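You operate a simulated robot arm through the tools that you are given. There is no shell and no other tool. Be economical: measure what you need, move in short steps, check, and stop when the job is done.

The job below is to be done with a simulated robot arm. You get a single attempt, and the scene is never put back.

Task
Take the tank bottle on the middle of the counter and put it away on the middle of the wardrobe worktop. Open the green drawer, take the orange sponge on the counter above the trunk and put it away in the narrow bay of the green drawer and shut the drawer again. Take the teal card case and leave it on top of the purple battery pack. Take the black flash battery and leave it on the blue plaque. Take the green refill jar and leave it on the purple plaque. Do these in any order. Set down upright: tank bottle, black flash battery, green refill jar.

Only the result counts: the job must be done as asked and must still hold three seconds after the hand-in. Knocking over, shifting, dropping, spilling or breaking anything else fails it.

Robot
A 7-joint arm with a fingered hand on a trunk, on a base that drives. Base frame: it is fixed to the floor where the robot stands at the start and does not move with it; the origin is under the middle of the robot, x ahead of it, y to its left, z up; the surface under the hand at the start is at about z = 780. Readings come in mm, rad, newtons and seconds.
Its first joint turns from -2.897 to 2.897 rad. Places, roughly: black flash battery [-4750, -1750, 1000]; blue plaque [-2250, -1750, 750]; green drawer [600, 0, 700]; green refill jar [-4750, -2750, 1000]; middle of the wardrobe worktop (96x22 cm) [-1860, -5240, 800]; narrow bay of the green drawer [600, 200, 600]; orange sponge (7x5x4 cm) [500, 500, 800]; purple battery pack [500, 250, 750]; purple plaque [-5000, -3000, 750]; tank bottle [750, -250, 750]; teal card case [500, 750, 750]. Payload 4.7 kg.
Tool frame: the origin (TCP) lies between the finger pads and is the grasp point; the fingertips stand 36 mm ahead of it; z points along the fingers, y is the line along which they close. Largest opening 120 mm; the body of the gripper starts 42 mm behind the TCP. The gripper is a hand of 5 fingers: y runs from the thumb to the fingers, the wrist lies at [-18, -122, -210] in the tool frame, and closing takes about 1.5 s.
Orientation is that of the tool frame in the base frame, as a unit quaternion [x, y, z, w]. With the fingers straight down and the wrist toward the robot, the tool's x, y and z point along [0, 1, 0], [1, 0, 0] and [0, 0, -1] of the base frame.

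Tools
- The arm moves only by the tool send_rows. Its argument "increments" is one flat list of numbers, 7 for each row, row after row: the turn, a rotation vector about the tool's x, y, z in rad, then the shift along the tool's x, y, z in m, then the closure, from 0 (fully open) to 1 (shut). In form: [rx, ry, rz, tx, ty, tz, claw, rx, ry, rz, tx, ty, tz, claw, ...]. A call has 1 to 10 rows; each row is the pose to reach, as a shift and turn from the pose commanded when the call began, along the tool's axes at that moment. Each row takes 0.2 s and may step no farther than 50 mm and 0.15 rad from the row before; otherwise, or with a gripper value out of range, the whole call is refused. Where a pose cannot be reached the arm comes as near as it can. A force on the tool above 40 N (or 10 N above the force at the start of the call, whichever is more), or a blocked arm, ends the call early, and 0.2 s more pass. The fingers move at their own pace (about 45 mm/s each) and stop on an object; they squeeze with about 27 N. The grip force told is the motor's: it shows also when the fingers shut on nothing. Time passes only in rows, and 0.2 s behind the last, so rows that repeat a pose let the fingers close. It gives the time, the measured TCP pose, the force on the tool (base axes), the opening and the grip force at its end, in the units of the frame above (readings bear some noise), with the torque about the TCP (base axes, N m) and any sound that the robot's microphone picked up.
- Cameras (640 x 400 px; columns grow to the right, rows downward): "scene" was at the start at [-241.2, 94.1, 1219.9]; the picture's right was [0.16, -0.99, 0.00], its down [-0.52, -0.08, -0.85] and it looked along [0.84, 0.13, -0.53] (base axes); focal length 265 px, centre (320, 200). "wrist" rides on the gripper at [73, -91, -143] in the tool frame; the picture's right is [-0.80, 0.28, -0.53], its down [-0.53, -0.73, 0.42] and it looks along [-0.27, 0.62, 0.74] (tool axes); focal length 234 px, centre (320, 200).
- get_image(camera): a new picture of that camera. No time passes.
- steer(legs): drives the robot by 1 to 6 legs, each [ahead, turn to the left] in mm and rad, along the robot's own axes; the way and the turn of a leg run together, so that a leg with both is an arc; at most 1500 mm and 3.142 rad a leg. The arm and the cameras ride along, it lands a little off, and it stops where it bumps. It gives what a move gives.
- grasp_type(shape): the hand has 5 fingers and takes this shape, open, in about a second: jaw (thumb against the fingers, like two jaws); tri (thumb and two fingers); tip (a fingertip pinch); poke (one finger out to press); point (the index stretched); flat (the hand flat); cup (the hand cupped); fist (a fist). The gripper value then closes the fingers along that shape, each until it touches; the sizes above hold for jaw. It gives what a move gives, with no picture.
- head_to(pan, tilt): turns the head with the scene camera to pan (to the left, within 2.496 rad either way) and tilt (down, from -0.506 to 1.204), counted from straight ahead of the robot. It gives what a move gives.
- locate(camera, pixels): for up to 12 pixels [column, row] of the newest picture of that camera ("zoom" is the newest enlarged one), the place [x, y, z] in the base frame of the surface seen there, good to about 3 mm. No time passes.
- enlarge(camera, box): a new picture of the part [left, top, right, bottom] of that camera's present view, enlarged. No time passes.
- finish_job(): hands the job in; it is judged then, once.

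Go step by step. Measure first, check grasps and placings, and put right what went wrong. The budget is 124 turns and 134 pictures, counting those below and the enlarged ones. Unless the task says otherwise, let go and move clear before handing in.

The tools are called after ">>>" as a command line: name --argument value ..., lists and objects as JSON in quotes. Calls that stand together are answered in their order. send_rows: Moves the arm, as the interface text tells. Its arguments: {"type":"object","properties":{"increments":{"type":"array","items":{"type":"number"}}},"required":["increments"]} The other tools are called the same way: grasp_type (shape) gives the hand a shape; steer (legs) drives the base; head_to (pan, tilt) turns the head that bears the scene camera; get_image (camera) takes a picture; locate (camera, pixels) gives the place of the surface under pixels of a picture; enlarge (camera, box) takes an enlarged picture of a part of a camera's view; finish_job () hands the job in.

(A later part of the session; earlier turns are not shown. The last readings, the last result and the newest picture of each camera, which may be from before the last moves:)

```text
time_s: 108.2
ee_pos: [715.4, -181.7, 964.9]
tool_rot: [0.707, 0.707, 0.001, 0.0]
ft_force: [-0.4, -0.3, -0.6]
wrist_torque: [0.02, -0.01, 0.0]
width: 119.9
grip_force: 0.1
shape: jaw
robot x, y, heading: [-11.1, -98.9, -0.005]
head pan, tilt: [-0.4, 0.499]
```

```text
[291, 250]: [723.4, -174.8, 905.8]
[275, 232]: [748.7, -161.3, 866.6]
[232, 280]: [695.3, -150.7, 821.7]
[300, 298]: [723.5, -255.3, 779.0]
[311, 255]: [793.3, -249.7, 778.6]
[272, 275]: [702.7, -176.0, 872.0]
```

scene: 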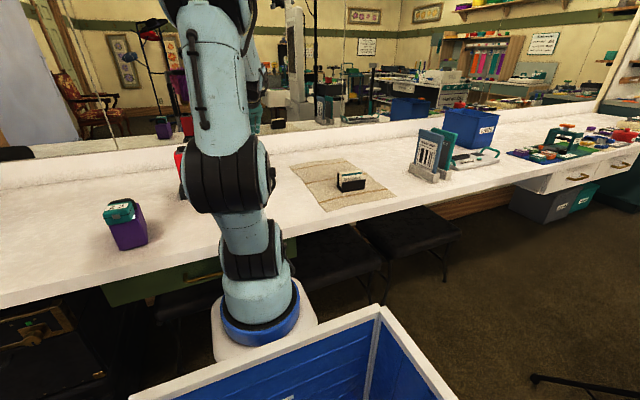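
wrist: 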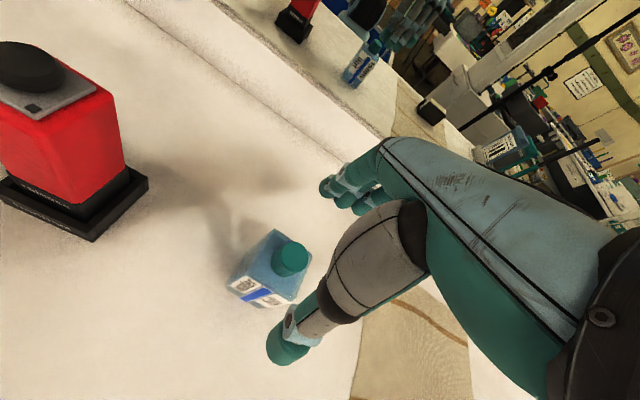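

Centre ≈(721,-178). Small correction, descend to z≈873 and close.

>>> send_rows --increments '[0, 0, 0, 0.003, 0.004, 0.03, 0, 0, 0, 0, 0.003, 0.004, 0.06, 0, 0, 0, 0, 0.003, 0.004, 0.092, 0, 0, 0, 0, 0.003, 0.004, 0.092, 0.5, 0, 0, 0, 0.003, 0.004, 0.092, 1, 0, 0, 0, 0.003, 0.004, 0.092, 1, 0, 0, 0, 0.003, 0.004, 0.092, 1, 0, 0, 0, 0.003, 0.004, 0.092, 1, 0, 0, 0, 0.003, 0.004, 0.092, 1, 0, 0, 0, 0.003, 0.004, 0.092, 1]'

>>> get_image --camera "wrist"

```text
time_s: 110.4
ee_pos: [718.7, -178.1, 871.5]
tool_rot: [0.708, 0.707, 0.002, 0.0]
ft_force: [-0.6, -0.4, 0.6]
wrist_torque: [-0.03, 0.01, 0.0]
width: 52.9
grip_force: 26.8
shape: jaw
robot x, y, heading: [-9.2, -98.9, -0.012]
head pan, tilt: [-0.4, 0.499]
```

```text
68 pictures are left
```

wrist: 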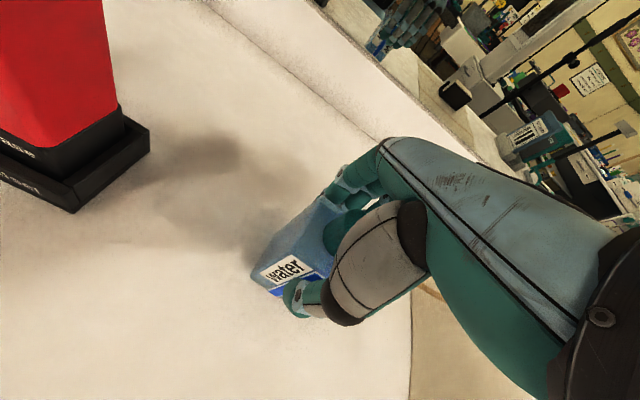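

The bottle is gripped (52.9 mm, base 91.5 mm below the TCP). Lift straight up, then retract.

>>> send_rows --increments '[0, 0, 0, 0, 0, -0.03, 1, 0, 0, 0, 0, 0, -0.07, 1, 0, 0, 0, 0, 0, -0.115, 1, 0, 0, 0, 0, 0, -0.16, 1, 0, 0, 0, 0.01, -0.04, -0.17, 1, 0, 0, 0, 0.02, -0.08, -0.17, 1, 0, 0, 0, 0.03, -0.12, -0.17, 1, 0, 0, 0, 0.04, -0.16, -0.17, 1, 0, 0, 0, 0.05, -0.2, -0.17, 1, 0, 0, 0, 0.06, -0.24, -0.17, 1]'

>>> get_image --camera "wrist"

>>> head_to --pan -1.9 --tilt 0.3

>>> get_image --camera "scene"

```text
time_s: 112.6
ee_pos: [482.7, -116.4, 1041.6]
tool_rot: [0.707, 0.707, 0.001, 0.0]
ft_force: [0.2, -0.4, -3.1]
wrist_torque: [0.01, -0.03, 0.03]
width: 52.4
grip_force: 26.6
shape: jaw
robot x, y, heading: [-9.5, -100.3, -0.002]
head pan, tilt: [-0.4, 0.499]
```

```text
67 pictures are left
```

wrist: 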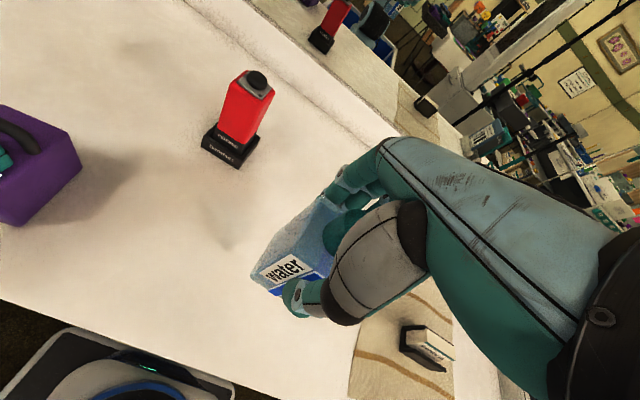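

```text
time_s: 114.2
ee_pos: [482.6, -117.6, 1041.8]
tool_rot: [0.707, 0.707, 0.001, 0.0]
ft_force: [0.6, 0.0, -2.7]
wrist_torque: [-0.03, 0.01, -0.04]
width: 52.7
grip_force: 26.8
shape: jaw
robot x, y, heading: [-10.0, -99.3, -0.004]
head pan, tilt: [-1.901, 0.3]
```

```text
66 pictures are left
```

scene: 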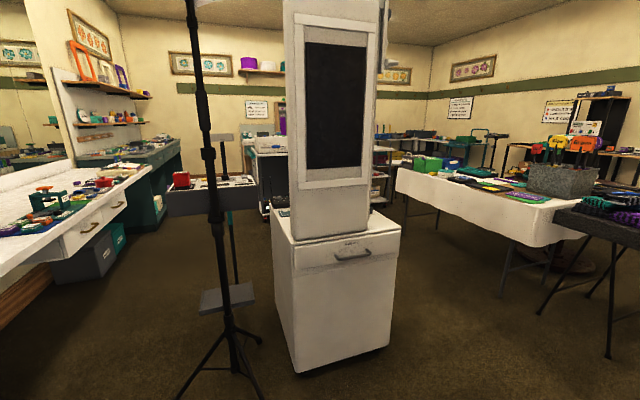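

The wardrobe lies straight behind the white kiosk at this heading. I'll locate the obstacles for route planning.

>>> locate --camera "scene" --pixels '[[298, 370], [388, 346], [272, 300], [400, 230], [182, 398], [262, 343], [232, 330], [225, 300], [397, 180], [585, 235], [538, 312], [150, 185]]'

>>> enlarge --camera "scene" --box '[150, 80, 470, 280]'

>>> locate --camera "zoom" --pixels '[[225, 160], [280, 150], [460, 130], [480, 150], [540, 230], [70, 230], [560, 180], [240, 220], [600, 130], [100, 310], [250, 260], [470, 170]]'

```text
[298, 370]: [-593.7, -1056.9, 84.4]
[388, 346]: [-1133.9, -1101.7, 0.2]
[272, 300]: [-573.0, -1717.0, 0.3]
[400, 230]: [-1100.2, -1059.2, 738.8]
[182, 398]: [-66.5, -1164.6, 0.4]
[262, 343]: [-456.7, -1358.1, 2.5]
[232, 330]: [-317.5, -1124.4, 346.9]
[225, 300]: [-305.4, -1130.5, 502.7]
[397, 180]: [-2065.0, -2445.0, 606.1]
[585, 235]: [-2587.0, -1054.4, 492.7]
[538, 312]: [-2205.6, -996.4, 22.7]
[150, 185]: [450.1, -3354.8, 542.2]
```

```text
2.00 times, centred on (310, 180) of scene
```

zoom: 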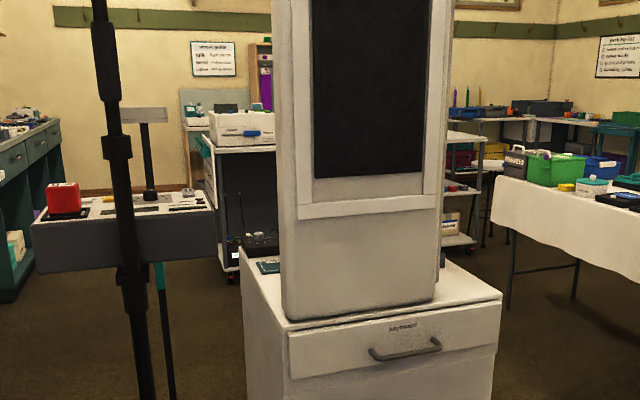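

```text
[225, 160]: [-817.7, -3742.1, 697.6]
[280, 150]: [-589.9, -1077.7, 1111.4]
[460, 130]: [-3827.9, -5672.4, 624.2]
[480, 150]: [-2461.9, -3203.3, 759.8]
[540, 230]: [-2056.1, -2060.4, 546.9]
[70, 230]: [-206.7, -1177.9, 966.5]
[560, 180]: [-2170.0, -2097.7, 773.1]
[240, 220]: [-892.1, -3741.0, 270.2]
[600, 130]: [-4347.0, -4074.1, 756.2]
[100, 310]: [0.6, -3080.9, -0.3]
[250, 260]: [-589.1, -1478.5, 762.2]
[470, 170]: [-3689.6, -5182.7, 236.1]
```

There is a corridor between the kiosk (x≥-1130) and the cloth table (x≤-2050). I'll back up to about (-1590,-600) and turn to face −y.

>>> steer --legs '[[0, 0.306], [-1400, 0], [-257, 0], [0, -1.877]]'

>>> head_to --pan 0.0 --tilt 0.35

>>> get_image --camera "scene"

```text
time_s: 128.2
ee_pos: [-1631.1, -1101.4, 1042.7]
tool_rot: [1.0, -0.003, 0.001, 0.001]
ft_force: [-0.2, -0.4, -2.9]
wrist_torque: [0.0, 0.0, 0.01]
width: 52.3
grip_force: 26.6
shape: jaw
robot x, y, heading: [-1607.4, -607.8, -1.587]
head pan, tilt: [-1.901, 0.3]
```

```text
time_s: 130.1
ee_pos: [-1630.7, -1101.7, 1041.1]
tool_rot: [1.0, -0.004, 0.001, 0.001]
ft_force: [-0.5, -1.0, -2.8]
wrist_torque: [-0.01, -0.02, 0.03]
width: 51.8
grip_force: 27.0
shape: jaw
robot x, y, heading: [-1608.4, -606.2, -1.588]
head pan, tilt: [0.0, 0.351]
```

```text
64 pictures are left
```

scene: 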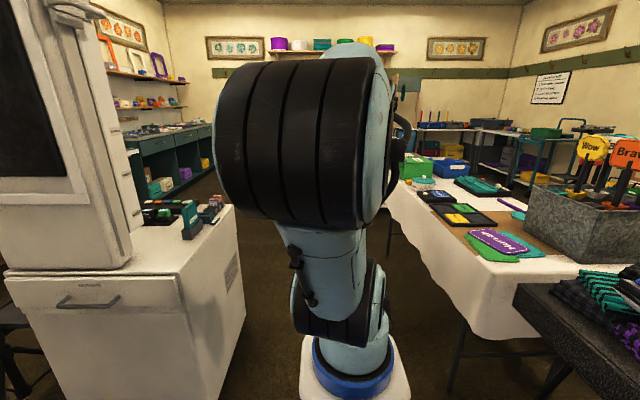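

Checking the corridor's width and the table items at (500,240).

>>> locate --camera "scene" --pixels '[[235, 215], [245, 330], [215, 390], [388, 195], [460, 330], [450, 385], [525, 245], [495, 240], [485, 255], [465, 215], [520, 300], [205, 170]]'

>>> enlarge --camera "scene" --box '[370, 120, 640, 289]'

```text
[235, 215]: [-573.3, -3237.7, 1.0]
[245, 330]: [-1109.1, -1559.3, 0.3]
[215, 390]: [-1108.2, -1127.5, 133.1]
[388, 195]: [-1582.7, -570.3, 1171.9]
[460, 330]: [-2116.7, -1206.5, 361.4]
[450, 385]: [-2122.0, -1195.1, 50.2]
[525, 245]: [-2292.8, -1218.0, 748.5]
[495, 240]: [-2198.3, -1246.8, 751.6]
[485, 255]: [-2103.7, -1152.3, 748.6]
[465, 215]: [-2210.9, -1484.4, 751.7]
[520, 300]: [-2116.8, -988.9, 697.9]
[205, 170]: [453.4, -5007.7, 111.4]
```

```text
2.37 times, centred on (505, 204) of scene
```

zoom: 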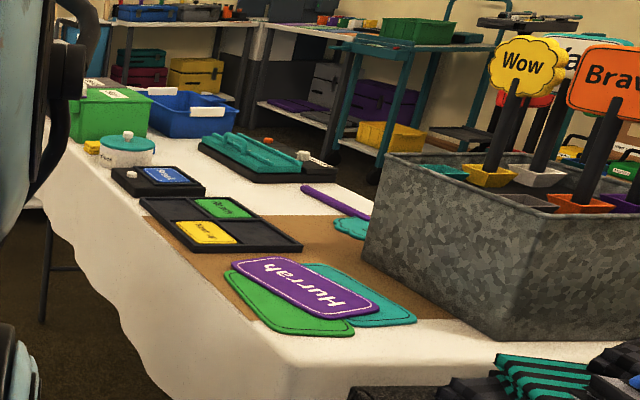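

The blue plaque seems to be the blue plate at zoom (170,176). I'll locate it and use the wrist camera to see ahead.

>>> locate --camera "zoom" --pixels '[[172, 175], [150, 168], [200, 180], [170, 190], [165, 168], [115, 178], [205, 190], [130, 145], [90, 150], [40, 190], [65, 240], [310, 170]]'

>>> get_image --camera "wrist"

```text
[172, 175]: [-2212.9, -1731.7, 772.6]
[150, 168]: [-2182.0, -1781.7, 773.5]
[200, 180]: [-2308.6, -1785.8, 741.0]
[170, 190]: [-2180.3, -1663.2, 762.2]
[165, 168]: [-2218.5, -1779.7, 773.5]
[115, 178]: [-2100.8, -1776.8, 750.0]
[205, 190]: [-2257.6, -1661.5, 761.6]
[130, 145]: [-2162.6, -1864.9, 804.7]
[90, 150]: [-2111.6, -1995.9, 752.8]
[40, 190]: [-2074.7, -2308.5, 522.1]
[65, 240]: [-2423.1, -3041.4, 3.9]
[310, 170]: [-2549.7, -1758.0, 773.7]
```

```text
62 pictures are left
```

wrist: 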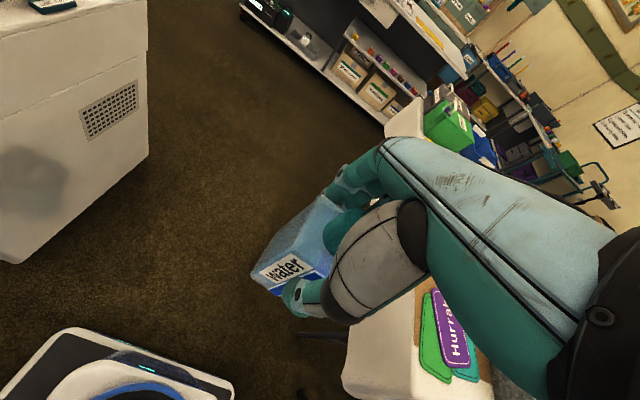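

A long shelf cart lies across the way ahead. Locating its ends.

>>> locate --camera "wrist" --pixels '[[245, 20], [300, 60], [380, 122], [400, 110], [270, 5], [330, 40], [450, 60], [200, 100], [150, 20], [430, 40]]'

```text
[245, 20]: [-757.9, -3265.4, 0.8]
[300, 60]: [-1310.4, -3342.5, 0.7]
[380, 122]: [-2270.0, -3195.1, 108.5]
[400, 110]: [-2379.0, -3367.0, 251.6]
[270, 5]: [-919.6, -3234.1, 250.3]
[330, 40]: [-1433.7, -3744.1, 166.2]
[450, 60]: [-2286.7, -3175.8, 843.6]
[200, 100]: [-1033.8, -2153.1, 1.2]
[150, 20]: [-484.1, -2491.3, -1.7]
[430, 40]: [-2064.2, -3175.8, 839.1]
```

The workstation (x≈-760…-2380, y≈-3180…-3750) blocks the way ahead, so I'll go around its east end. Driving to (-1620,-2450), then east about 1000 mm.

>>> steer --legs '[[1400, 0.016], [430, 0], [0, 1.571], [950, 0]]'

>>> head_to --pan -0.9 --tilt 0.35

>>> get_image --camera "scene"

```text
time_s: 147.7
ee_pos: [-152.0, -2430.8, 1042.0]
tool_rot: [0.7, 0.714, 0.001, -0.001]
ft_force: [0.0, 0.1, -2.5]
wrist_torque: [0.01, 0.01, -0.01]
width: 52.0
grip_force: 26.6
shape: jaw
robot x, y, heading: [-643.7, -2423.8, 0.017]
head pan, tilt: [0.0, 0.351]
```

```text
time_s: 148.9
ee_pos: [-152.6, -2430.2, 1042.3]
tool_rot: [0.7, 0.714, 0.001, -0.001]
ft_force: [0.0, -0.1, -2.0]
wrist_torque: [0.01, 0.01, 0.02]
width: 52.0
grip_force: 27.2
shape: jaw
robot x, y, heading: [-646.0, -2429.0, 0.019]
head pan, tilt: [-0.901, 0.351]
```

```text
61 pictures are left
```

scene: 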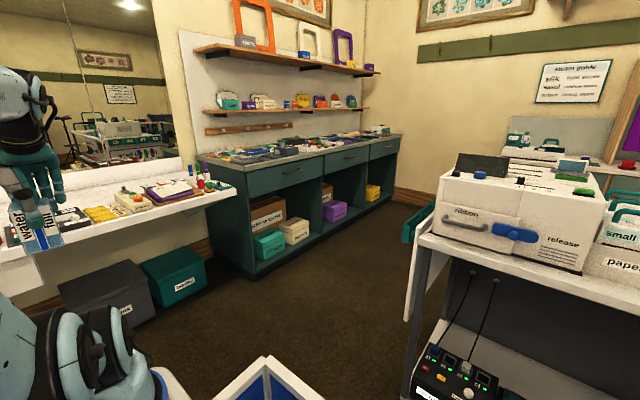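

>>> locate --camera "scene" --pixels '[[405, 320], [410, 240], [402, 240], [250, 280], [400, 200], [150, 320], [408, 390], [390, 185], [560, 145], [415, 205], [205, 260], [600, 170]]'

>>> head_to --pan -1.6 --tilt 0.35

>>> get_image --camera "scene"

```text
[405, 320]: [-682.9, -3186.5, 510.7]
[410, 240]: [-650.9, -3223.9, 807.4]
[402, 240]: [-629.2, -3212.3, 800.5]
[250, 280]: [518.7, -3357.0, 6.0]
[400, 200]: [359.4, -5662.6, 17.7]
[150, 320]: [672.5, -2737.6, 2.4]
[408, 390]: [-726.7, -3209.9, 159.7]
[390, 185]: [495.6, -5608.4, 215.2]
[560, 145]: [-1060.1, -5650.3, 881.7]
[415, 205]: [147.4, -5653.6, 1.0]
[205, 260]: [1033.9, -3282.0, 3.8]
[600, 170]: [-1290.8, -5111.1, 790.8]
```

```text
time_s: 150.0
ee_pos: [-151.9, -2430.8, 1041.6]
tool_rot: [0.7, 0.714, 0.002, 0.0]
ft_force: [0.5, 0.6, -1.7]
wrist_torque: [0.03, 0.0, -0.03]
width: 51.6
grip_force: 26.6
shape: jaw
robot x, y, heading: [-646.4, -2422.5, 0.016]
head pan, tilt: [-1.6, 0.351]
```

```text
60 pictures are left
```

scene: 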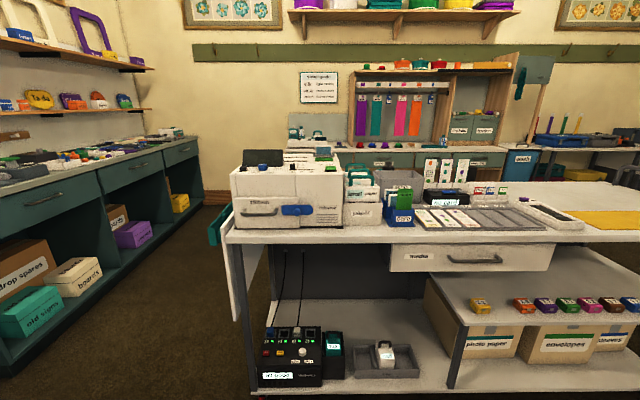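

The wardrobe stands beyond the workstation near (430,150). Measuring it and the free floor.

>>> enlarge --camera "scene" --box '[270, 50, 550, 225]'

>>> locate --camera "zoom" --pixels '[[250, 230], [440, 228], [50, 205], [320, 215], [380, 215], [100, 190], [560, 225], [200, 215], [300, 235], [490, 160], [60, 160], [150, 205]]'

```text
2.29 times, centred on (410, 138) of scene
```

zoom: 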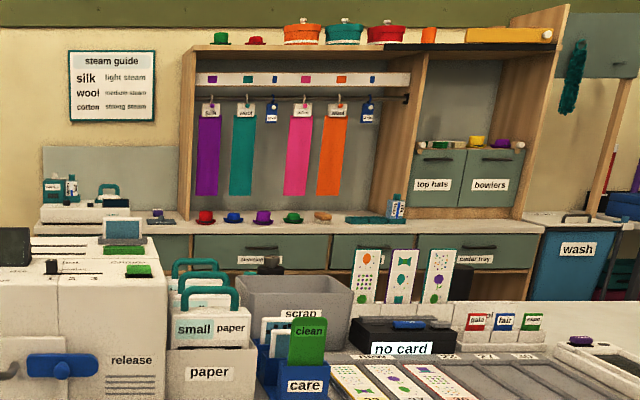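

```text
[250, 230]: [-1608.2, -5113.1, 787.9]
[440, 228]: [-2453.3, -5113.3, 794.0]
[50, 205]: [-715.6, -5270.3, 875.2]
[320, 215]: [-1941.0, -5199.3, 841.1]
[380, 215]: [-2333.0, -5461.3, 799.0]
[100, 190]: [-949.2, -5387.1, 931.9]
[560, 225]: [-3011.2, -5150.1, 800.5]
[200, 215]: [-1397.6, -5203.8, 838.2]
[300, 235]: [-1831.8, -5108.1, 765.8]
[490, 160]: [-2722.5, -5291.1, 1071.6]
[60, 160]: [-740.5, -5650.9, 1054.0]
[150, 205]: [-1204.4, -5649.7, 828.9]
```

The worktop's front edge is y≈-5113, with hats and a brush on it. I'll drive round the workstation's east end to (-60,-4450) and look west.

>>> steer --legs '[[590, 0], [0, -1.588], [1400, 0], [620, 0], [0, -1.571]]'

>>> head_to --pan 0.25 --tilt 0.4

>>> get_image --camera "scene"

>>> get_image --camera "wrist"

```text
time_s: 168.8
ee_pos: [-291.2, -4814.0, 1040.7]
tool_rot: [0.957, -0.279, -0.081, -0.001]
ft_force: [0.8, -1.2, -1.9]
wrist_torque: [0.02, 0.11, -0.01]
width: 51.5
grip_force: 27.1
shape: jaw
robot x, y, heading: [15.1, -4437.9, -2.172]
head pan, tilt: [-1.6, 0.351]
stopped in leg 5: the robot was blocked; the commanded pose is now the measured one
```

```text
time_s: 170.7
ee_pos: [-292.1, -4814.7, 1040.8]
tool_rot: [0.956, -0.281, -0.08, -0.001]
ft_force: [0.0, 0.3, -1.8]
wrist_torque: [0.03, 0.0, 0.02]
width: 51.4
grip_force: 26.7
shape: jaw
robot x, y, heading: [13.0, -4434.4, -2.181]
head pan, tilt: [0.25, 0.4]
```

```text
58 pictures are left
```

scene: 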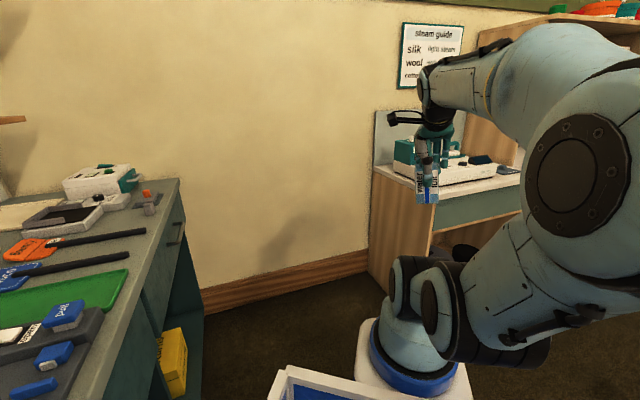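

```text
57 pictures are left
```

wrist: 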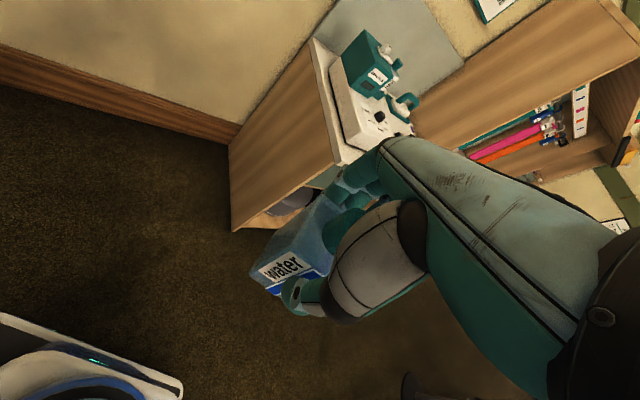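

The turn was blocked at heading -2.18 and the hand is tilted by about 0.16 rad. I'll look right and behind to find the obstacle.

>>> head_to --pan -1.0 --tilt 0.6

>>> get_image --camera "scene"

>>> head_to --pan 2.3 --tilt 0.8

>>> get_image --camera "scene"

```text
time_s: 172.1
ee_pos: [-291.1, -4815.9, 1040.8]
tool_rot: [0.956, -0.281, -0.081, 0.0]
ft_force: [0.2, -0.8, -3.5]
wrist_torque: [-0.02, -0.02, 0.0]
width: 51.6
grip_force: 27.2
shape: jaw
robot x, y, heading: [11.3, -4431.9, -2.173]
head pan, tilt: [-1.0, 0.6]
```

```text
56 pictures are left
```

scene: 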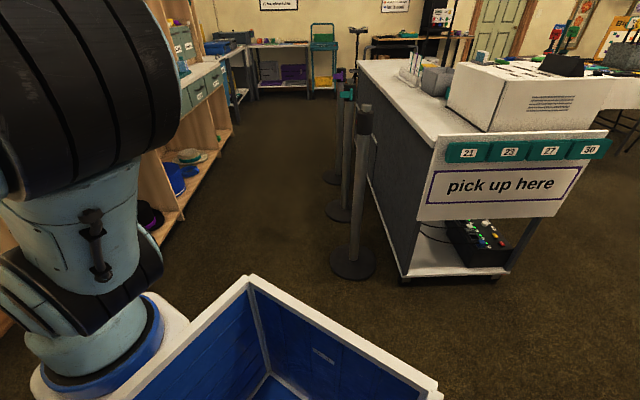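

```text
time_s: 174.9
ee_pos: [-288.0, -4820.1, 1041.7]
tool_rot: [0.957, -0.28, -0.081, 0.001]
ft_force: [-0.3, 0.4, -2.2]
wrist_torque: [0.02, -0.02, -0.02]
width: 51.3
grip_force: 27.0
shape: jaw
robot x, y, heading: [9.0, -4431.9, -2.18]
head pan, tilt: [2.3, 0.799]
```

```text
55 pictures are left
```

scene: 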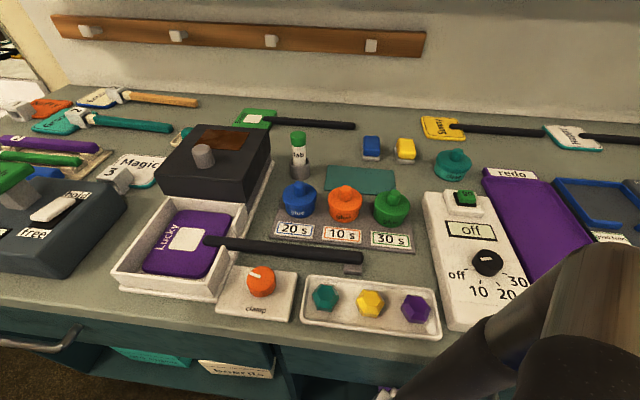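

The robot's rear bumped the teal counter; ahead (west) there's a lane with queue posts. I'll move away from the counter along the present heading, then finish the turn.

>>> steer --legs '[[130, 0], [0, -0.965]]'

>>> head_to --pan -0.25 --tilt 0.5

>>> get_image --camera "scene"

```text
time_s: 175.6
ee_pos: [-263.1, -4847.1, 1038.7]
tool_rot: [0.958, -0.271, -0.093, 0.0]
ft_force: [0.7, 0.5, -1.9]
wrist_torque: [0.02, 0.0, 0.0]
width: 51.5
grip_force: 26.9
shape: jaw
robot x, y, heading: [5.3, -4440.9, -2.155]
head pan, tilt: [2.3, 0.799]
stopped in leg 1: the robot was blocked; the commanded pose is now the measured one
```

```text
time_s: 177.9
ee_pos: [-263.6, -4846.9, 1038.1]
tool_rot: [0.958, -0.272, -0.092, 0.0]
ft_force: [-0.3, 0.0, -1.9]
wrist_torque: [-0.01, -0.03, 0.02]
width: 51.4
grip_force: 27.3
shape: jaw
robot x, y, heading: [3.7, -4438.7, -2.158]
head pan, tilt: [-0.25, 0.499]
```

```text
54 pictures are left
```

scene: 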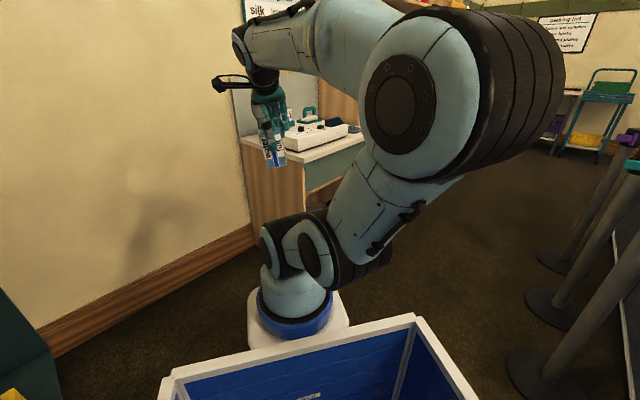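

Blocked again while moving forward. I'll measure the posts, elbow, bench and hand to find the contact.

>>> locate --camera "scene" --pixels '[[535, 380], [560, 310], [560, 262], [610, 170], [400, 110], [545, 70], [320, 150], [245, 150], [270, 150], [305, 350], [470, 395], [590, 270]]'

>>> head_to --pan 2.49 --tilt 1.2

>>> get_image --camera "scene"

>>> head_to --pan 1.4 --tilt 1.0

>>> get_image --camera "scene"

```text
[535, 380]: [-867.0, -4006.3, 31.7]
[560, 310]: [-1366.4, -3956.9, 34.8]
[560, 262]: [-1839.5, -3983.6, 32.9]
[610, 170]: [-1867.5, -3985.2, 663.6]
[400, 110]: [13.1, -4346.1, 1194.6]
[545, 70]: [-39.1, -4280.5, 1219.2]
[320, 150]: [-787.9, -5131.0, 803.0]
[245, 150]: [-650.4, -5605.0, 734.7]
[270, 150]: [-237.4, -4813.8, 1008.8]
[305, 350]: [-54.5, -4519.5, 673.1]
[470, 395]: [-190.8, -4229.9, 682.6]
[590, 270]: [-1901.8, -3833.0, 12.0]
```

```text
time_s: 180.3
ee_pos: [-263.8, -4847.4, 1037.7]
tool_rot: [0.958, -0.272, -0.093, -0.001]
ft_force: [-0.8, -0.1, -2.6]
wrist_torque: [-0.02, -0.04, 0.01]
width: 51.5
grip_force: 27.2
shape: jaw
robot x, y, heading: [-0.7, -4437.9, -2.166]
head pan, tilt: [2.491, 1.201]
```

```text
53 pictures are left
```

scene: 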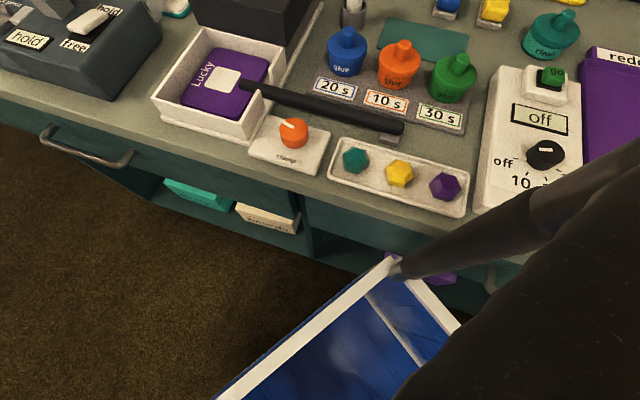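

```text
time_s: 181.7
ee_pos: [-263.2, -4848.0, 1038.5]
tool_rot: [0.958, -0.273, -0.092, -0.001]
ft_force: [0.0, -0.1, -3.8]
wrist_torque: [0.0, -0.02, 0.0]
width: 51.5
grip_force: 26.7
shape: jaw
robot x, y, heading: [0.3, -4437.6, -2.162]
head pan, tilt: [1.4, 1.0]
```

```text
52 pictures are left
```

scene: 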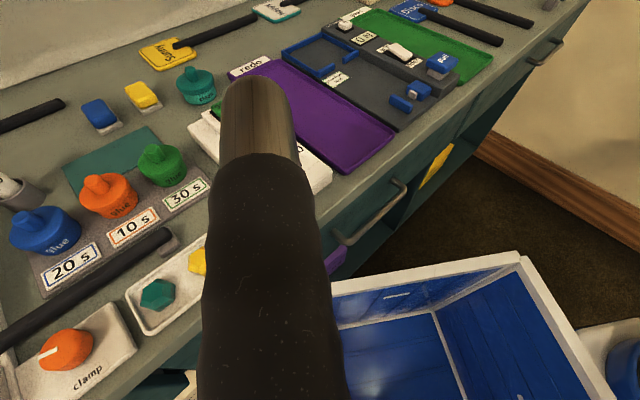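

The crate's rear corner is jammed against the teal counter. I'll turn left a little to free it, then move forward away from the counter.

>>> steer --legs '[[0, 0.25]]'

>>> get_image --camera "wrist"

```text
time_s: 182.9
ee_pos: [-155.3, -4901.3, 1038.1]
tool_rot: [0.984, -0.153, -0.092, 0.01]
ft_force: [-0.8, -0.6, -2.0]
wrist_torque: [-0.01, -0.03, 0.06]
width: 51.4
grip_force: 26.9
shape: jaw
robot x, y, heading: [-0.5, -4439.4, -1.919]
head pan, tilt: [1.4, 1.0]
```

```text
51 pictures are left
```

wrist: 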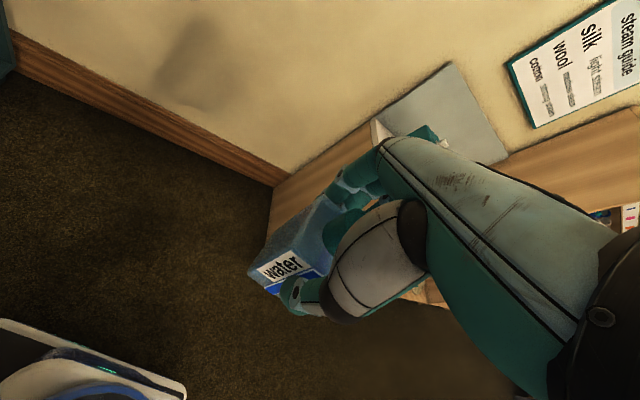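

Freed. Forward 190 mm, then turn right to face west.

>>> steer --legs '[[190, 0], [0, -1.222]]'

>>> head_to --pan 0.6 --tilt 0.4

>>> get_image --camera "scene"

```text
time_s: 187.5
ee_pos: [-552.7, -4645.0, 1037.8]
tool_rot: [0.724, -0.683, -0.082, -0.044]
ft_force: [0.1, 0.3, -2.1]
wrist_torque: [-0.01, 0.0, -0.02]
width: 51.5
grip_force: 26.5
shape: jaw
robot x, y, heading: [-67.3, -4619.5, -3.117]
head pan, tilt: [1.4, 1.0]
```

```text
time_s: 188.6
ee_pos: [-552.6, -4644.5, 1038.5]
tool_rot: [0.725, -0.683, -0.082, -0.044]
ft_force: [0.0, 0.9, -3.9]
wrist_torque: [-0.01, -0.01, 0.03]
width: 51.3
grip_force: 27.1
shape: jaw
robot x, y, heading: [-66.7, -4620.7, -3.122]
head pan, tilt: [0.6, 0.4]
```

```text
50 pictures are left
```

scene: 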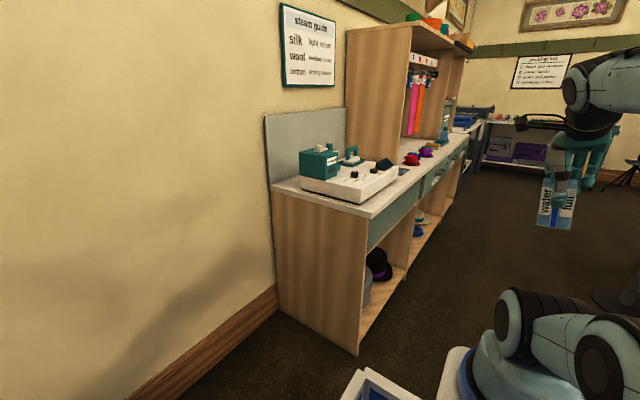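

Clear lane ahead. Drive west about 1780 mm, then turn left to face the wardrobe.

>>> steer --legs '[[0, -0.03], [890, 0], [890, 0], [0, 1.578]]'

>>> head_to --pan 0.0 --tilt 0.5

>>> get_image --camera "scene"

>>> get_image --camera "wrist"

```text
time_s: 201.9
ee_pos: [-1859.7, -5119.8, 1037.9]
tool_rot: [0.996, 0.017, -0.089, 0.026]
ft_force: [-0.5, -0.4, -3.1]
wrist_torque: [-0.01, -0.04, 0.0]
width: 51.1
grip_force: 27.1
shape: jaw
robot x, y, heading: [-1864.6, -4631.8, -1.571]
head pan, tilt: [0.6, 0.4]
```

```text
time_s: 202.9
ee_pos: [-1860.1, -5118.9, 1037.7]
tool_rot: [0.995, 0.017, -0.09, 0.026]
ft_force: [0.9, 1.0, -2.8]
wrist_torque: [-0.01, 0.02, 0.01]
width: 51.1
grip_force: 27.0
shape: jaw
robot x, y, heading: [-1871.2, -4629.8, -1.574]
head pan, tilt: [0.0, 0.499]
```

```text
49 pictures are left
```

scene: 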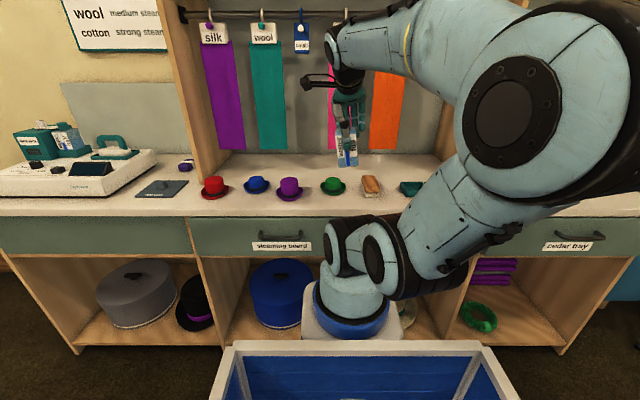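

```text
48 pictures are left
```

wrist: 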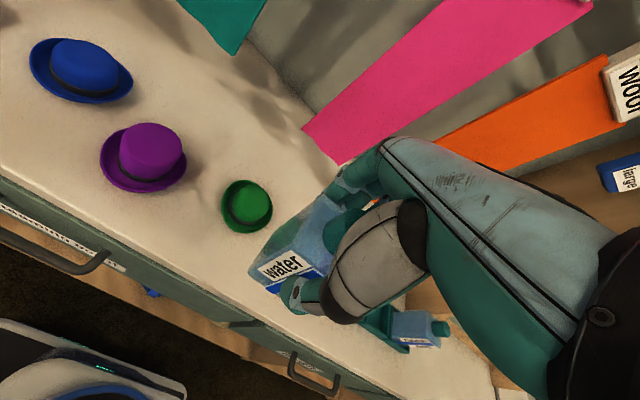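

Facing the worktop. Measuring the hats, brush, sashes and bench surface.

>>> locate --camera "scene" --pixels '[[213, 187], [257, 185], [290, 188], [334, 185], [345, 190], [372, 186], [363, 192], [382, 192], [400, 188], [310, 170], [350, 200], [335, 100]]'

>>> locate --camera "wrist" --pixels '[[245, 205], [225, 215], [268, 200], [232, 228], [350, 130], [330, 110], [412, 335], [440, 328], [395, 345], [300, 190], [490, 150], [250, 275]]'

```text
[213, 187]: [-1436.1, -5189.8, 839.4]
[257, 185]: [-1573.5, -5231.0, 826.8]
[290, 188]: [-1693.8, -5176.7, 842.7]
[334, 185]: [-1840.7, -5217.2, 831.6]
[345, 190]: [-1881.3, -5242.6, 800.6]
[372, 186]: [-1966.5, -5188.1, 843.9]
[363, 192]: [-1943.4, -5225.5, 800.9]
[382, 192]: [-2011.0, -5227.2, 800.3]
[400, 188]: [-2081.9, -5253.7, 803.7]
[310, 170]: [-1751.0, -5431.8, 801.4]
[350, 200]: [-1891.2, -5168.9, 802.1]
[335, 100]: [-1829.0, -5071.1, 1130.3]
```

```text
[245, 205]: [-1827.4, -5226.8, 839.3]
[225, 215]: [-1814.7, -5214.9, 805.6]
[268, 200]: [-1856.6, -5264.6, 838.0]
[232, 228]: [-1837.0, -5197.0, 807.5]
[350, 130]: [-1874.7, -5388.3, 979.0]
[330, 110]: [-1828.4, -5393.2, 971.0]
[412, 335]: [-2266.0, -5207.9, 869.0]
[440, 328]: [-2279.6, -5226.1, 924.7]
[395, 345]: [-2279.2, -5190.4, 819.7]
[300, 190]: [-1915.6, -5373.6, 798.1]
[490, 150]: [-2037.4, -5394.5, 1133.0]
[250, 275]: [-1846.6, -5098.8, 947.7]
```

Green hat ≈(-1837,-5232), brush x -1943…-2010, surface z≈800. I'll set the bottle at (-1910,-5285), in the clear gap slightly behind them. First I'll correct the tool tilt.

>>> send_rows --increments '[0.026, 0.09, 0.017, 0, 0, 0, 1, 0.052, 0.18, 0.034, 0, 0, 0, 1, 0.052, 0.18, 0.034, 0, 0, 0, 1]'

>>> send_rows --increments '[0, 0, 0, -0.012, 0.04, 0, 1, 0, 0, 0, -0.025, 0.08, 0, 1, 0, 0, 0, -0.037, 0.12, 0, 1, 0, 0, 0, -0.05, 0.166, 0, 1, 0, 0, 0, -0.05, 0.166, 0.035, 1, 0, 0, 0, -0.05, 0.166, 0.07, 1, 0, 0, 0, -0.05, 0.166, 0.1, 1, 0, 0, 0, -0.05, 0.166, 0.12, 1, 0, 0, 0, -0.05, 0.166, 0.12, 1]'

>>> get_image --camera "wrist"

>>> enlarge --camera "scene" --box '[260, 80, 452, 200]'

```text
time_s: 203.7
ee_pos: [-1858.9, -5120.2, 1036.8]
tool_rot: [1.0, 0.001, 0.001, 0.0]
ft_force: [0.2, -0.4, -2.5]
wrist_torque: [-0.01, 0.0, 0.03]
width: 51.6
grip_force: 26.9
shape: jaw
robot x, y, heading: [-1871.0, -4633.4, -1.571]
head pan, tilt: [0.0, 0.499]
```

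```text
time_s: 205.7
ee_pos: [-1910.6, -5285.7, 919.5]
tool_rot: [1.0, 0.0, 0.001, 0.0]
ft_force: [-0.3, -0.1, -2.5]
wrist_torque: [0.0, -0.01, -0.04]
width: 51.3
grip_force: 27.0
shape: jaw
robot x, y, heading: [-1872.2, -4632.5, -1.572]
head pan, tilt: [0.0, 0.499]
```

```text
47 pictures are left
```

wrist: 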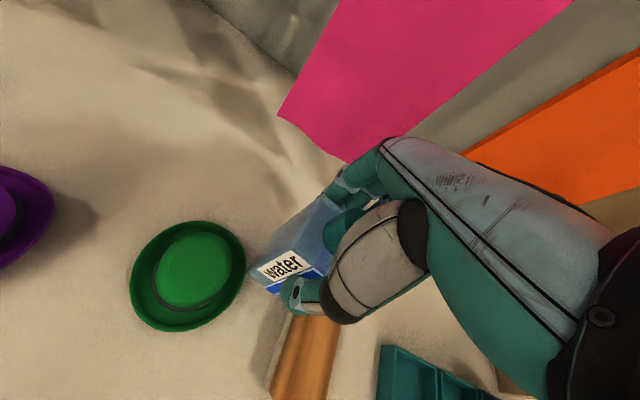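

```text
3.33 times, centred on (356, 140) of scene
```

zoom: 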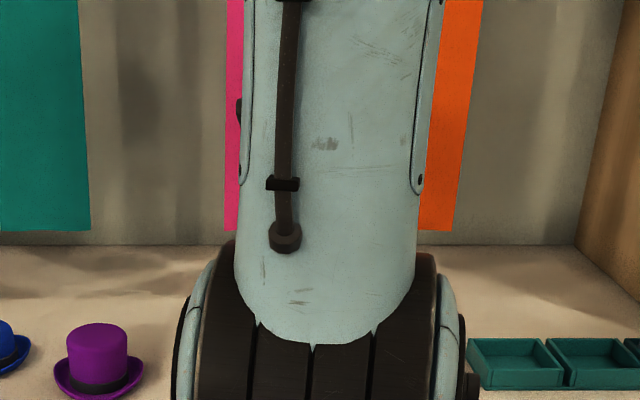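

Checking clearances: hat brim (245,255), brush end (300,315) and the bottle's bottom corner (252,268).

>>> locate --camera "wrist" --pixels '[[243, 260], [238, 240], [256, 262], [253, 272], [300, 318], [285, 320], [325, 325], [275, 288], [318, 200], [280, 240]]'

```text
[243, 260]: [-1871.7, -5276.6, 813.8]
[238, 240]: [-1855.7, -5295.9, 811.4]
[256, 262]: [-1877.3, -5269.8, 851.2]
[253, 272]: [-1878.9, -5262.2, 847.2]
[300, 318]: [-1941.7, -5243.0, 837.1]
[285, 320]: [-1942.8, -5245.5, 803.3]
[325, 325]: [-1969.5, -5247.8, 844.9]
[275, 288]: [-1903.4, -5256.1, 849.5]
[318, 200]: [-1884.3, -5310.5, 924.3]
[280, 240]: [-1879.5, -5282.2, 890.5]
```

The gaps are 6–12 mm, so I'll shift 8 mm west and 8 mm back, then lower onto the surface.

>>> send_rows --increments '[0, 0, 0, -0.008, 0.008, 0, 1, 0, 0, 0, -0.008, 0.008, 0.012, 1, 0, 0, 0, -0.008, 0.008, 0.021, 1, 0, 0, 0, -0.008, 0.008, 0.026, 1, 0, 0, 0, -0.008, 0.008, 0.028, 1, 0, 0, 0, -0.008, 0.008, 0.028, 1]'

>>> get_image --camera "wrist"

```text
time_s: 207.1
ee_pos: [-1917.6, -5294.4, 891.8]
tool_rot: [1.0, -0.001, 0.0, 0.002]
ft_force: [1.7, 1.2, 9.8]
wrist_torque: [-0.1, 0.06, 0.01]
width: 51.9
grip_force: 26.8
shape: jaw
robot x, y, heading: [-1872.4, -4634.6, -1.573]
head pan, tilt: [0.0, 0.499]
```

```text
45 pictures are left
```

wrist: 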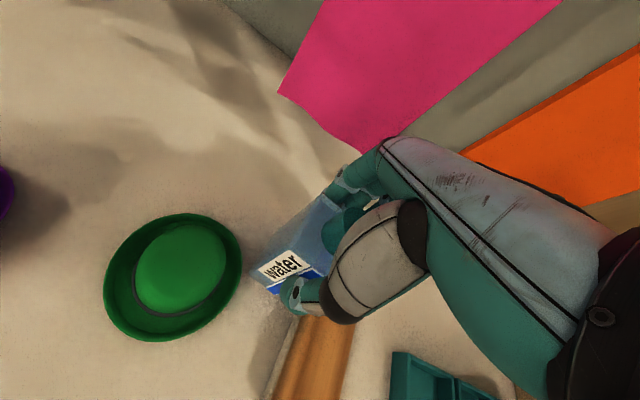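

Contact made, bottle upright. Opening gently and rising.

>>> send_rows --increments '[0, 0, 0, 0, 0, 0, 0.5, 0, 0, 0, 0, 0, 0, 0.36, 0, 0, 0, 0, 0, 0, 0.36, 0, 0, 0, 0, 0, 0, 0.36, 0, 0, 0, 0, 0, -0.03, 0.36, 0, 0, 0, 0, 0, -0.07, 0.36, 0, 0, 0, 0, 0, -0.11, 0.36, 0, 0, 0, 0, -0.04, -0.14, 0.36, 0, 0, 0, 0, -0.085, -0.15, 0.36, 0, 0, 0, 0, -0.13, -0.15, 0.36]'

>>> get_image --camera "wrist"

```text
time_s: 209.3
ee_pos: [-1914.8, -5163.7, 1045.0]
tool_rot: [1.0, 0.0, 0.0, -0.001]
ft_force: [-0.3, 0.6, -0.5]
wrist_torque: [0.04, -0.03, 0.02]
width: 76.6
grip_force: 0.1
shape: jaw
robot x, y, heading: [-1870.4, -4632.8, -1.572]
head pan, tilt: [0.0, 0.499]
```

```text
44 pictures are left
```

wrist: 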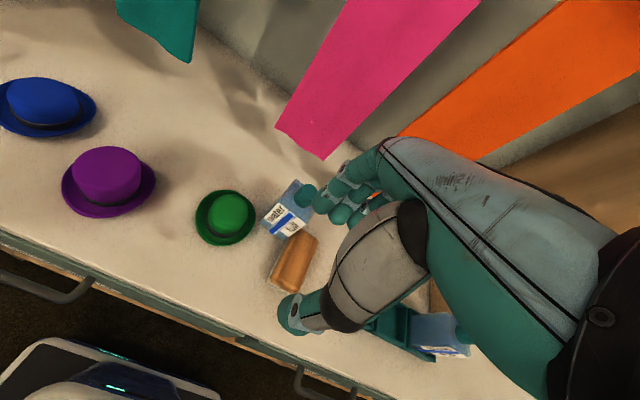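

The bottle stands free behind the brush. Next I'll turn west and look at the way to the black battery and green jar.

>>> steer --legs '[[0, -1.571]]'

>>> head_to --pan -0.3 --tilt 0.3

>>> get_image --camera "scene"

```text
time_s: 213.5
ee_pos: [-2402.1, -4588.4, 1045.4]
tool_rot: [-0.707, 0.708, -0.001, -0.001]
ft_force: [-0.6, -0.6, 0.4]
wrist_torque: [0.01, 0.0, 0.01]
width: 76.8
grip_force: 0.1
shape: jaw
robot x, y, heading: [-1869.7, -4631.2, 3.143]
head pan, tilt: [0.0, 0.499]
```

```text
time_s: 214.3
ee_pos: [-2401.5, -4587.8, 1045.3]
tool_rot: [0.708, -0.706, 0.0, 0.001]
ft_force: [-0.6, -0.2, -0.2]
wrist_torque: [-0.02, 0.0, -0.01]
width: 76.7
grip_force: 0.1
shape: jaw
robot x, y, heading: [-1872.2, -4633.7, 3.139]
head pan, tilt: [-0.3, 0.3]
```

```text
43 pictures are left
```

scene: 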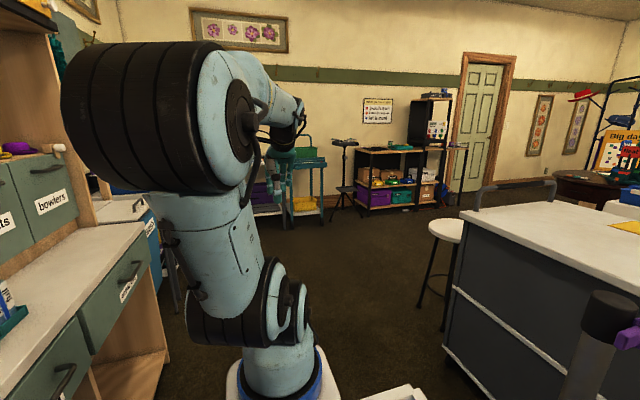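

The black shelf unit is visible at (355–455, 95–210). Zooming in and measuring it, the stool and other obstacles.

>>> enlarge --camera "scene" --box '[260, 75, 500, 225]'

>>> locate --camera "scene" --pixels '[[445, 230], [432, 305], [470, 285], [448, 350], [357, 205], [425, 205], [335, 210], [300, 215], [440, 205], [285, 165], [260, 215], [180, 300]]'

>>> locate --camera "zoom" --pixels '[[290, 205], [350, 195], [430, 200], [460, 145], [475, 150], [440, 170], [405, 188], [370, 190], [230, 180], [300, 275], [120, 230], [520, 330]]'

```text
2.67 times, centred on (380, 150) of scene
```

zoom: 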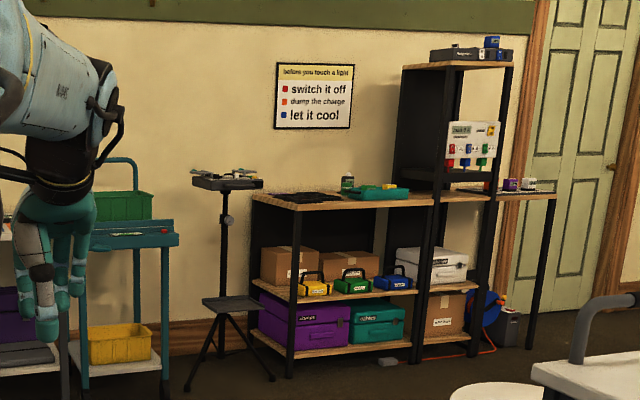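

```text
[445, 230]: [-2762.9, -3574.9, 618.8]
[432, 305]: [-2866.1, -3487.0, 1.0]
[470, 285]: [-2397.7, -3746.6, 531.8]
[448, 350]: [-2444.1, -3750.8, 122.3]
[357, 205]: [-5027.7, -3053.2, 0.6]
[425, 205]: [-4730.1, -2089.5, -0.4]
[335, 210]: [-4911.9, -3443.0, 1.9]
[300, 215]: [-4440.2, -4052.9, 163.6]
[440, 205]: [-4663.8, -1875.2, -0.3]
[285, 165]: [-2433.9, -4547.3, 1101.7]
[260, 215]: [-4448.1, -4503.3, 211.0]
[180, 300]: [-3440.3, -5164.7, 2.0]
```

```text
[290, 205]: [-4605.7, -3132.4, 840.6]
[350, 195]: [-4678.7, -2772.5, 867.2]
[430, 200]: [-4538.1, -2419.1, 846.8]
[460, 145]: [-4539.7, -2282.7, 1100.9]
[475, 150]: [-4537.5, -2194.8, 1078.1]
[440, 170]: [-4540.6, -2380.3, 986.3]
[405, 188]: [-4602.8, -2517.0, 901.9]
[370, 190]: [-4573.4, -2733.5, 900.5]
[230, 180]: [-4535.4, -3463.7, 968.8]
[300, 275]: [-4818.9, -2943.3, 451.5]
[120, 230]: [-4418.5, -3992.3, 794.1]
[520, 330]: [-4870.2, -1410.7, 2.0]
```

Jar at ≈(-4680,-2770) on the shelf top (z≈850). I'll drive west, north, then face the shelf at about (-3850,-2750).

>>> steer --legs '[[850, 0], [850, 0], [0, -1.571], [950, 0], [930, 0], [0, 1.571]]'

>>> head_to --pan 0.0 --tilt 0.35

>>> get_image --camera "scene"

```text
time_s: 239.7
ee_pos: [-4214.0, -2759.4, 1045.4]
tool_rot: [0.727, -0.687, 0.001, 0.001]
ft_force: [-0.3, -0.2, -0.5]
wrist_torque: [0.03, 0.01, -0.05]
width: 76.6
grip_force: 0.1
shape: jaw
robot x, y, heading: [-3678.8, -2774.2, -3.087]
head pan, tilt: [-0.3, 0.3]
```

```text
time_s: 240.5
ee_pos: [-4213.6, -2760.5, 1045.9]
tool_rot: [0.727, -0.687, 0.001, 0.0]
ft_force: [0.8, 0.3, -0.5]
wrist_torque: [0.05, -0.01, 0.0]
width: 76.5
grip_force: 0.0
shape: jaw
robot x, y, heading: [-3683.1, -2773.5, -3.093]
head pan, tilt: [0.0, 0.351]
```

```text
41 pictures are left
```

scene: 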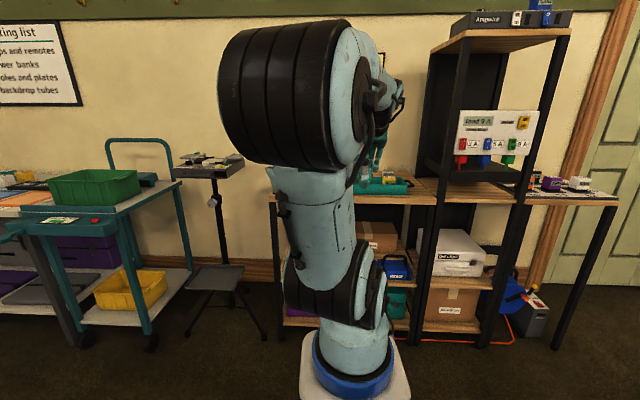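

At the shelf. Zooming on the right-hand items, and a wrist view for the jar and the purple plaque.

>>> enlarge --camera "scene" --box '[480, 150, 640, 250]'

>>> get_image --camera "wrist"

>>> locate --camera "zoom" --pixels '[[275, 130], [400, 130], [385, 145], [200, 150], [300, 200], [540, 205], [140, 180], [100, 60]]'

```text
4.00 times, centred on (560, 200) of scene
```

zoom: 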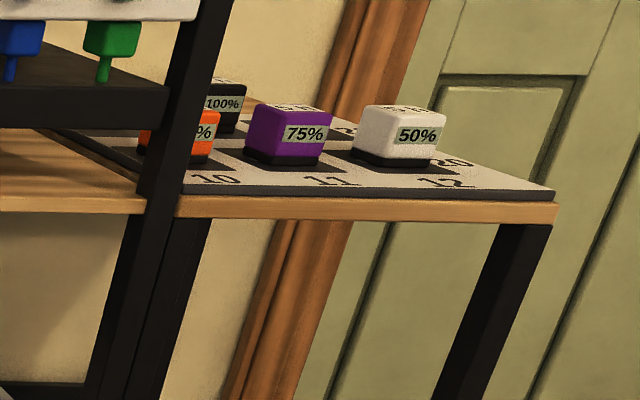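

```text
39 pictures are left
```

wrist: 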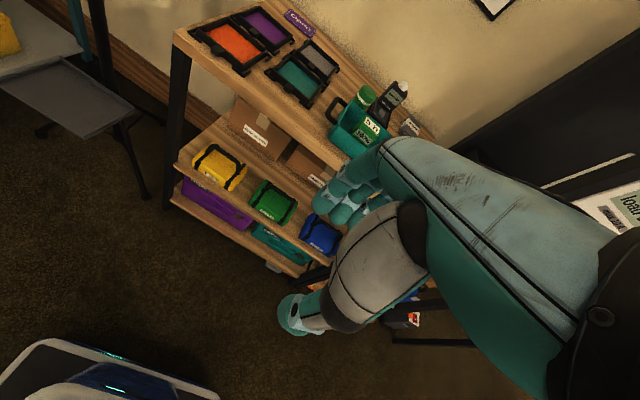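

```text
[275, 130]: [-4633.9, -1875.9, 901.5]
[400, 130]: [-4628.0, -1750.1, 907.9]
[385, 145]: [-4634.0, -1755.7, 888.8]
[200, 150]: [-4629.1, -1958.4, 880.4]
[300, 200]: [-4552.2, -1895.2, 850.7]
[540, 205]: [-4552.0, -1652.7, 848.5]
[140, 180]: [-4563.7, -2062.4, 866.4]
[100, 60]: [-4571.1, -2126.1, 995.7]
```

The black battery is behind the orange one. The wrist view shows plates in trays at (262,30) and jars near (365,100). Zooming into the shelf top.

>>> enlarge --camera "wrist" --box '[170, 0, 442, 170]'

>>> locate --camera "zoom" --pixels '[[220, 70], [195, 45], [260, 95], [225, 40], [215, 100], [305, 55], [457, 232], [460, 210], [530, 215], [450, 250], [470, 300], [150, 110]]'

```text
2.35 times, centred on (306, 85) of wrist
```

zoom: 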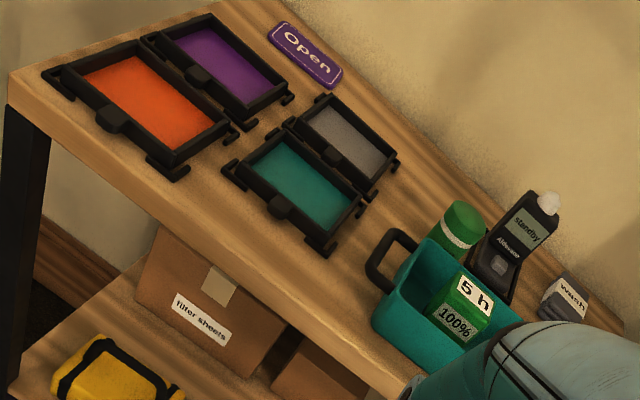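

```text
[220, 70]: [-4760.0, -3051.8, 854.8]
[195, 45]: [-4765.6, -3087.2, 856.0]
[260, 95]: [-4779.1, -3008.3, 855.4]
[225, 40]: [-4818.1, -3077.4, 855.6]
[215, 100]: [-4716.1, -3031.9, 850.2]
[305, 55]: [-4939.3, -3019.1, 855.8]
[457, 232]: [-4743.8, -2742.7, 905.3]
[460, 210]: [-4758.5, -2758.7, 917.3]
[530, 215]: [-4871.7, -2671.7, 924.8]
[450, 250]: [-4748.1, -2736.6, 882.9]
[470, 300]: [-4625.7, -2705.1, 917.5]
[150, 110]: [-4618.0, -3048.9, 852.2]
```

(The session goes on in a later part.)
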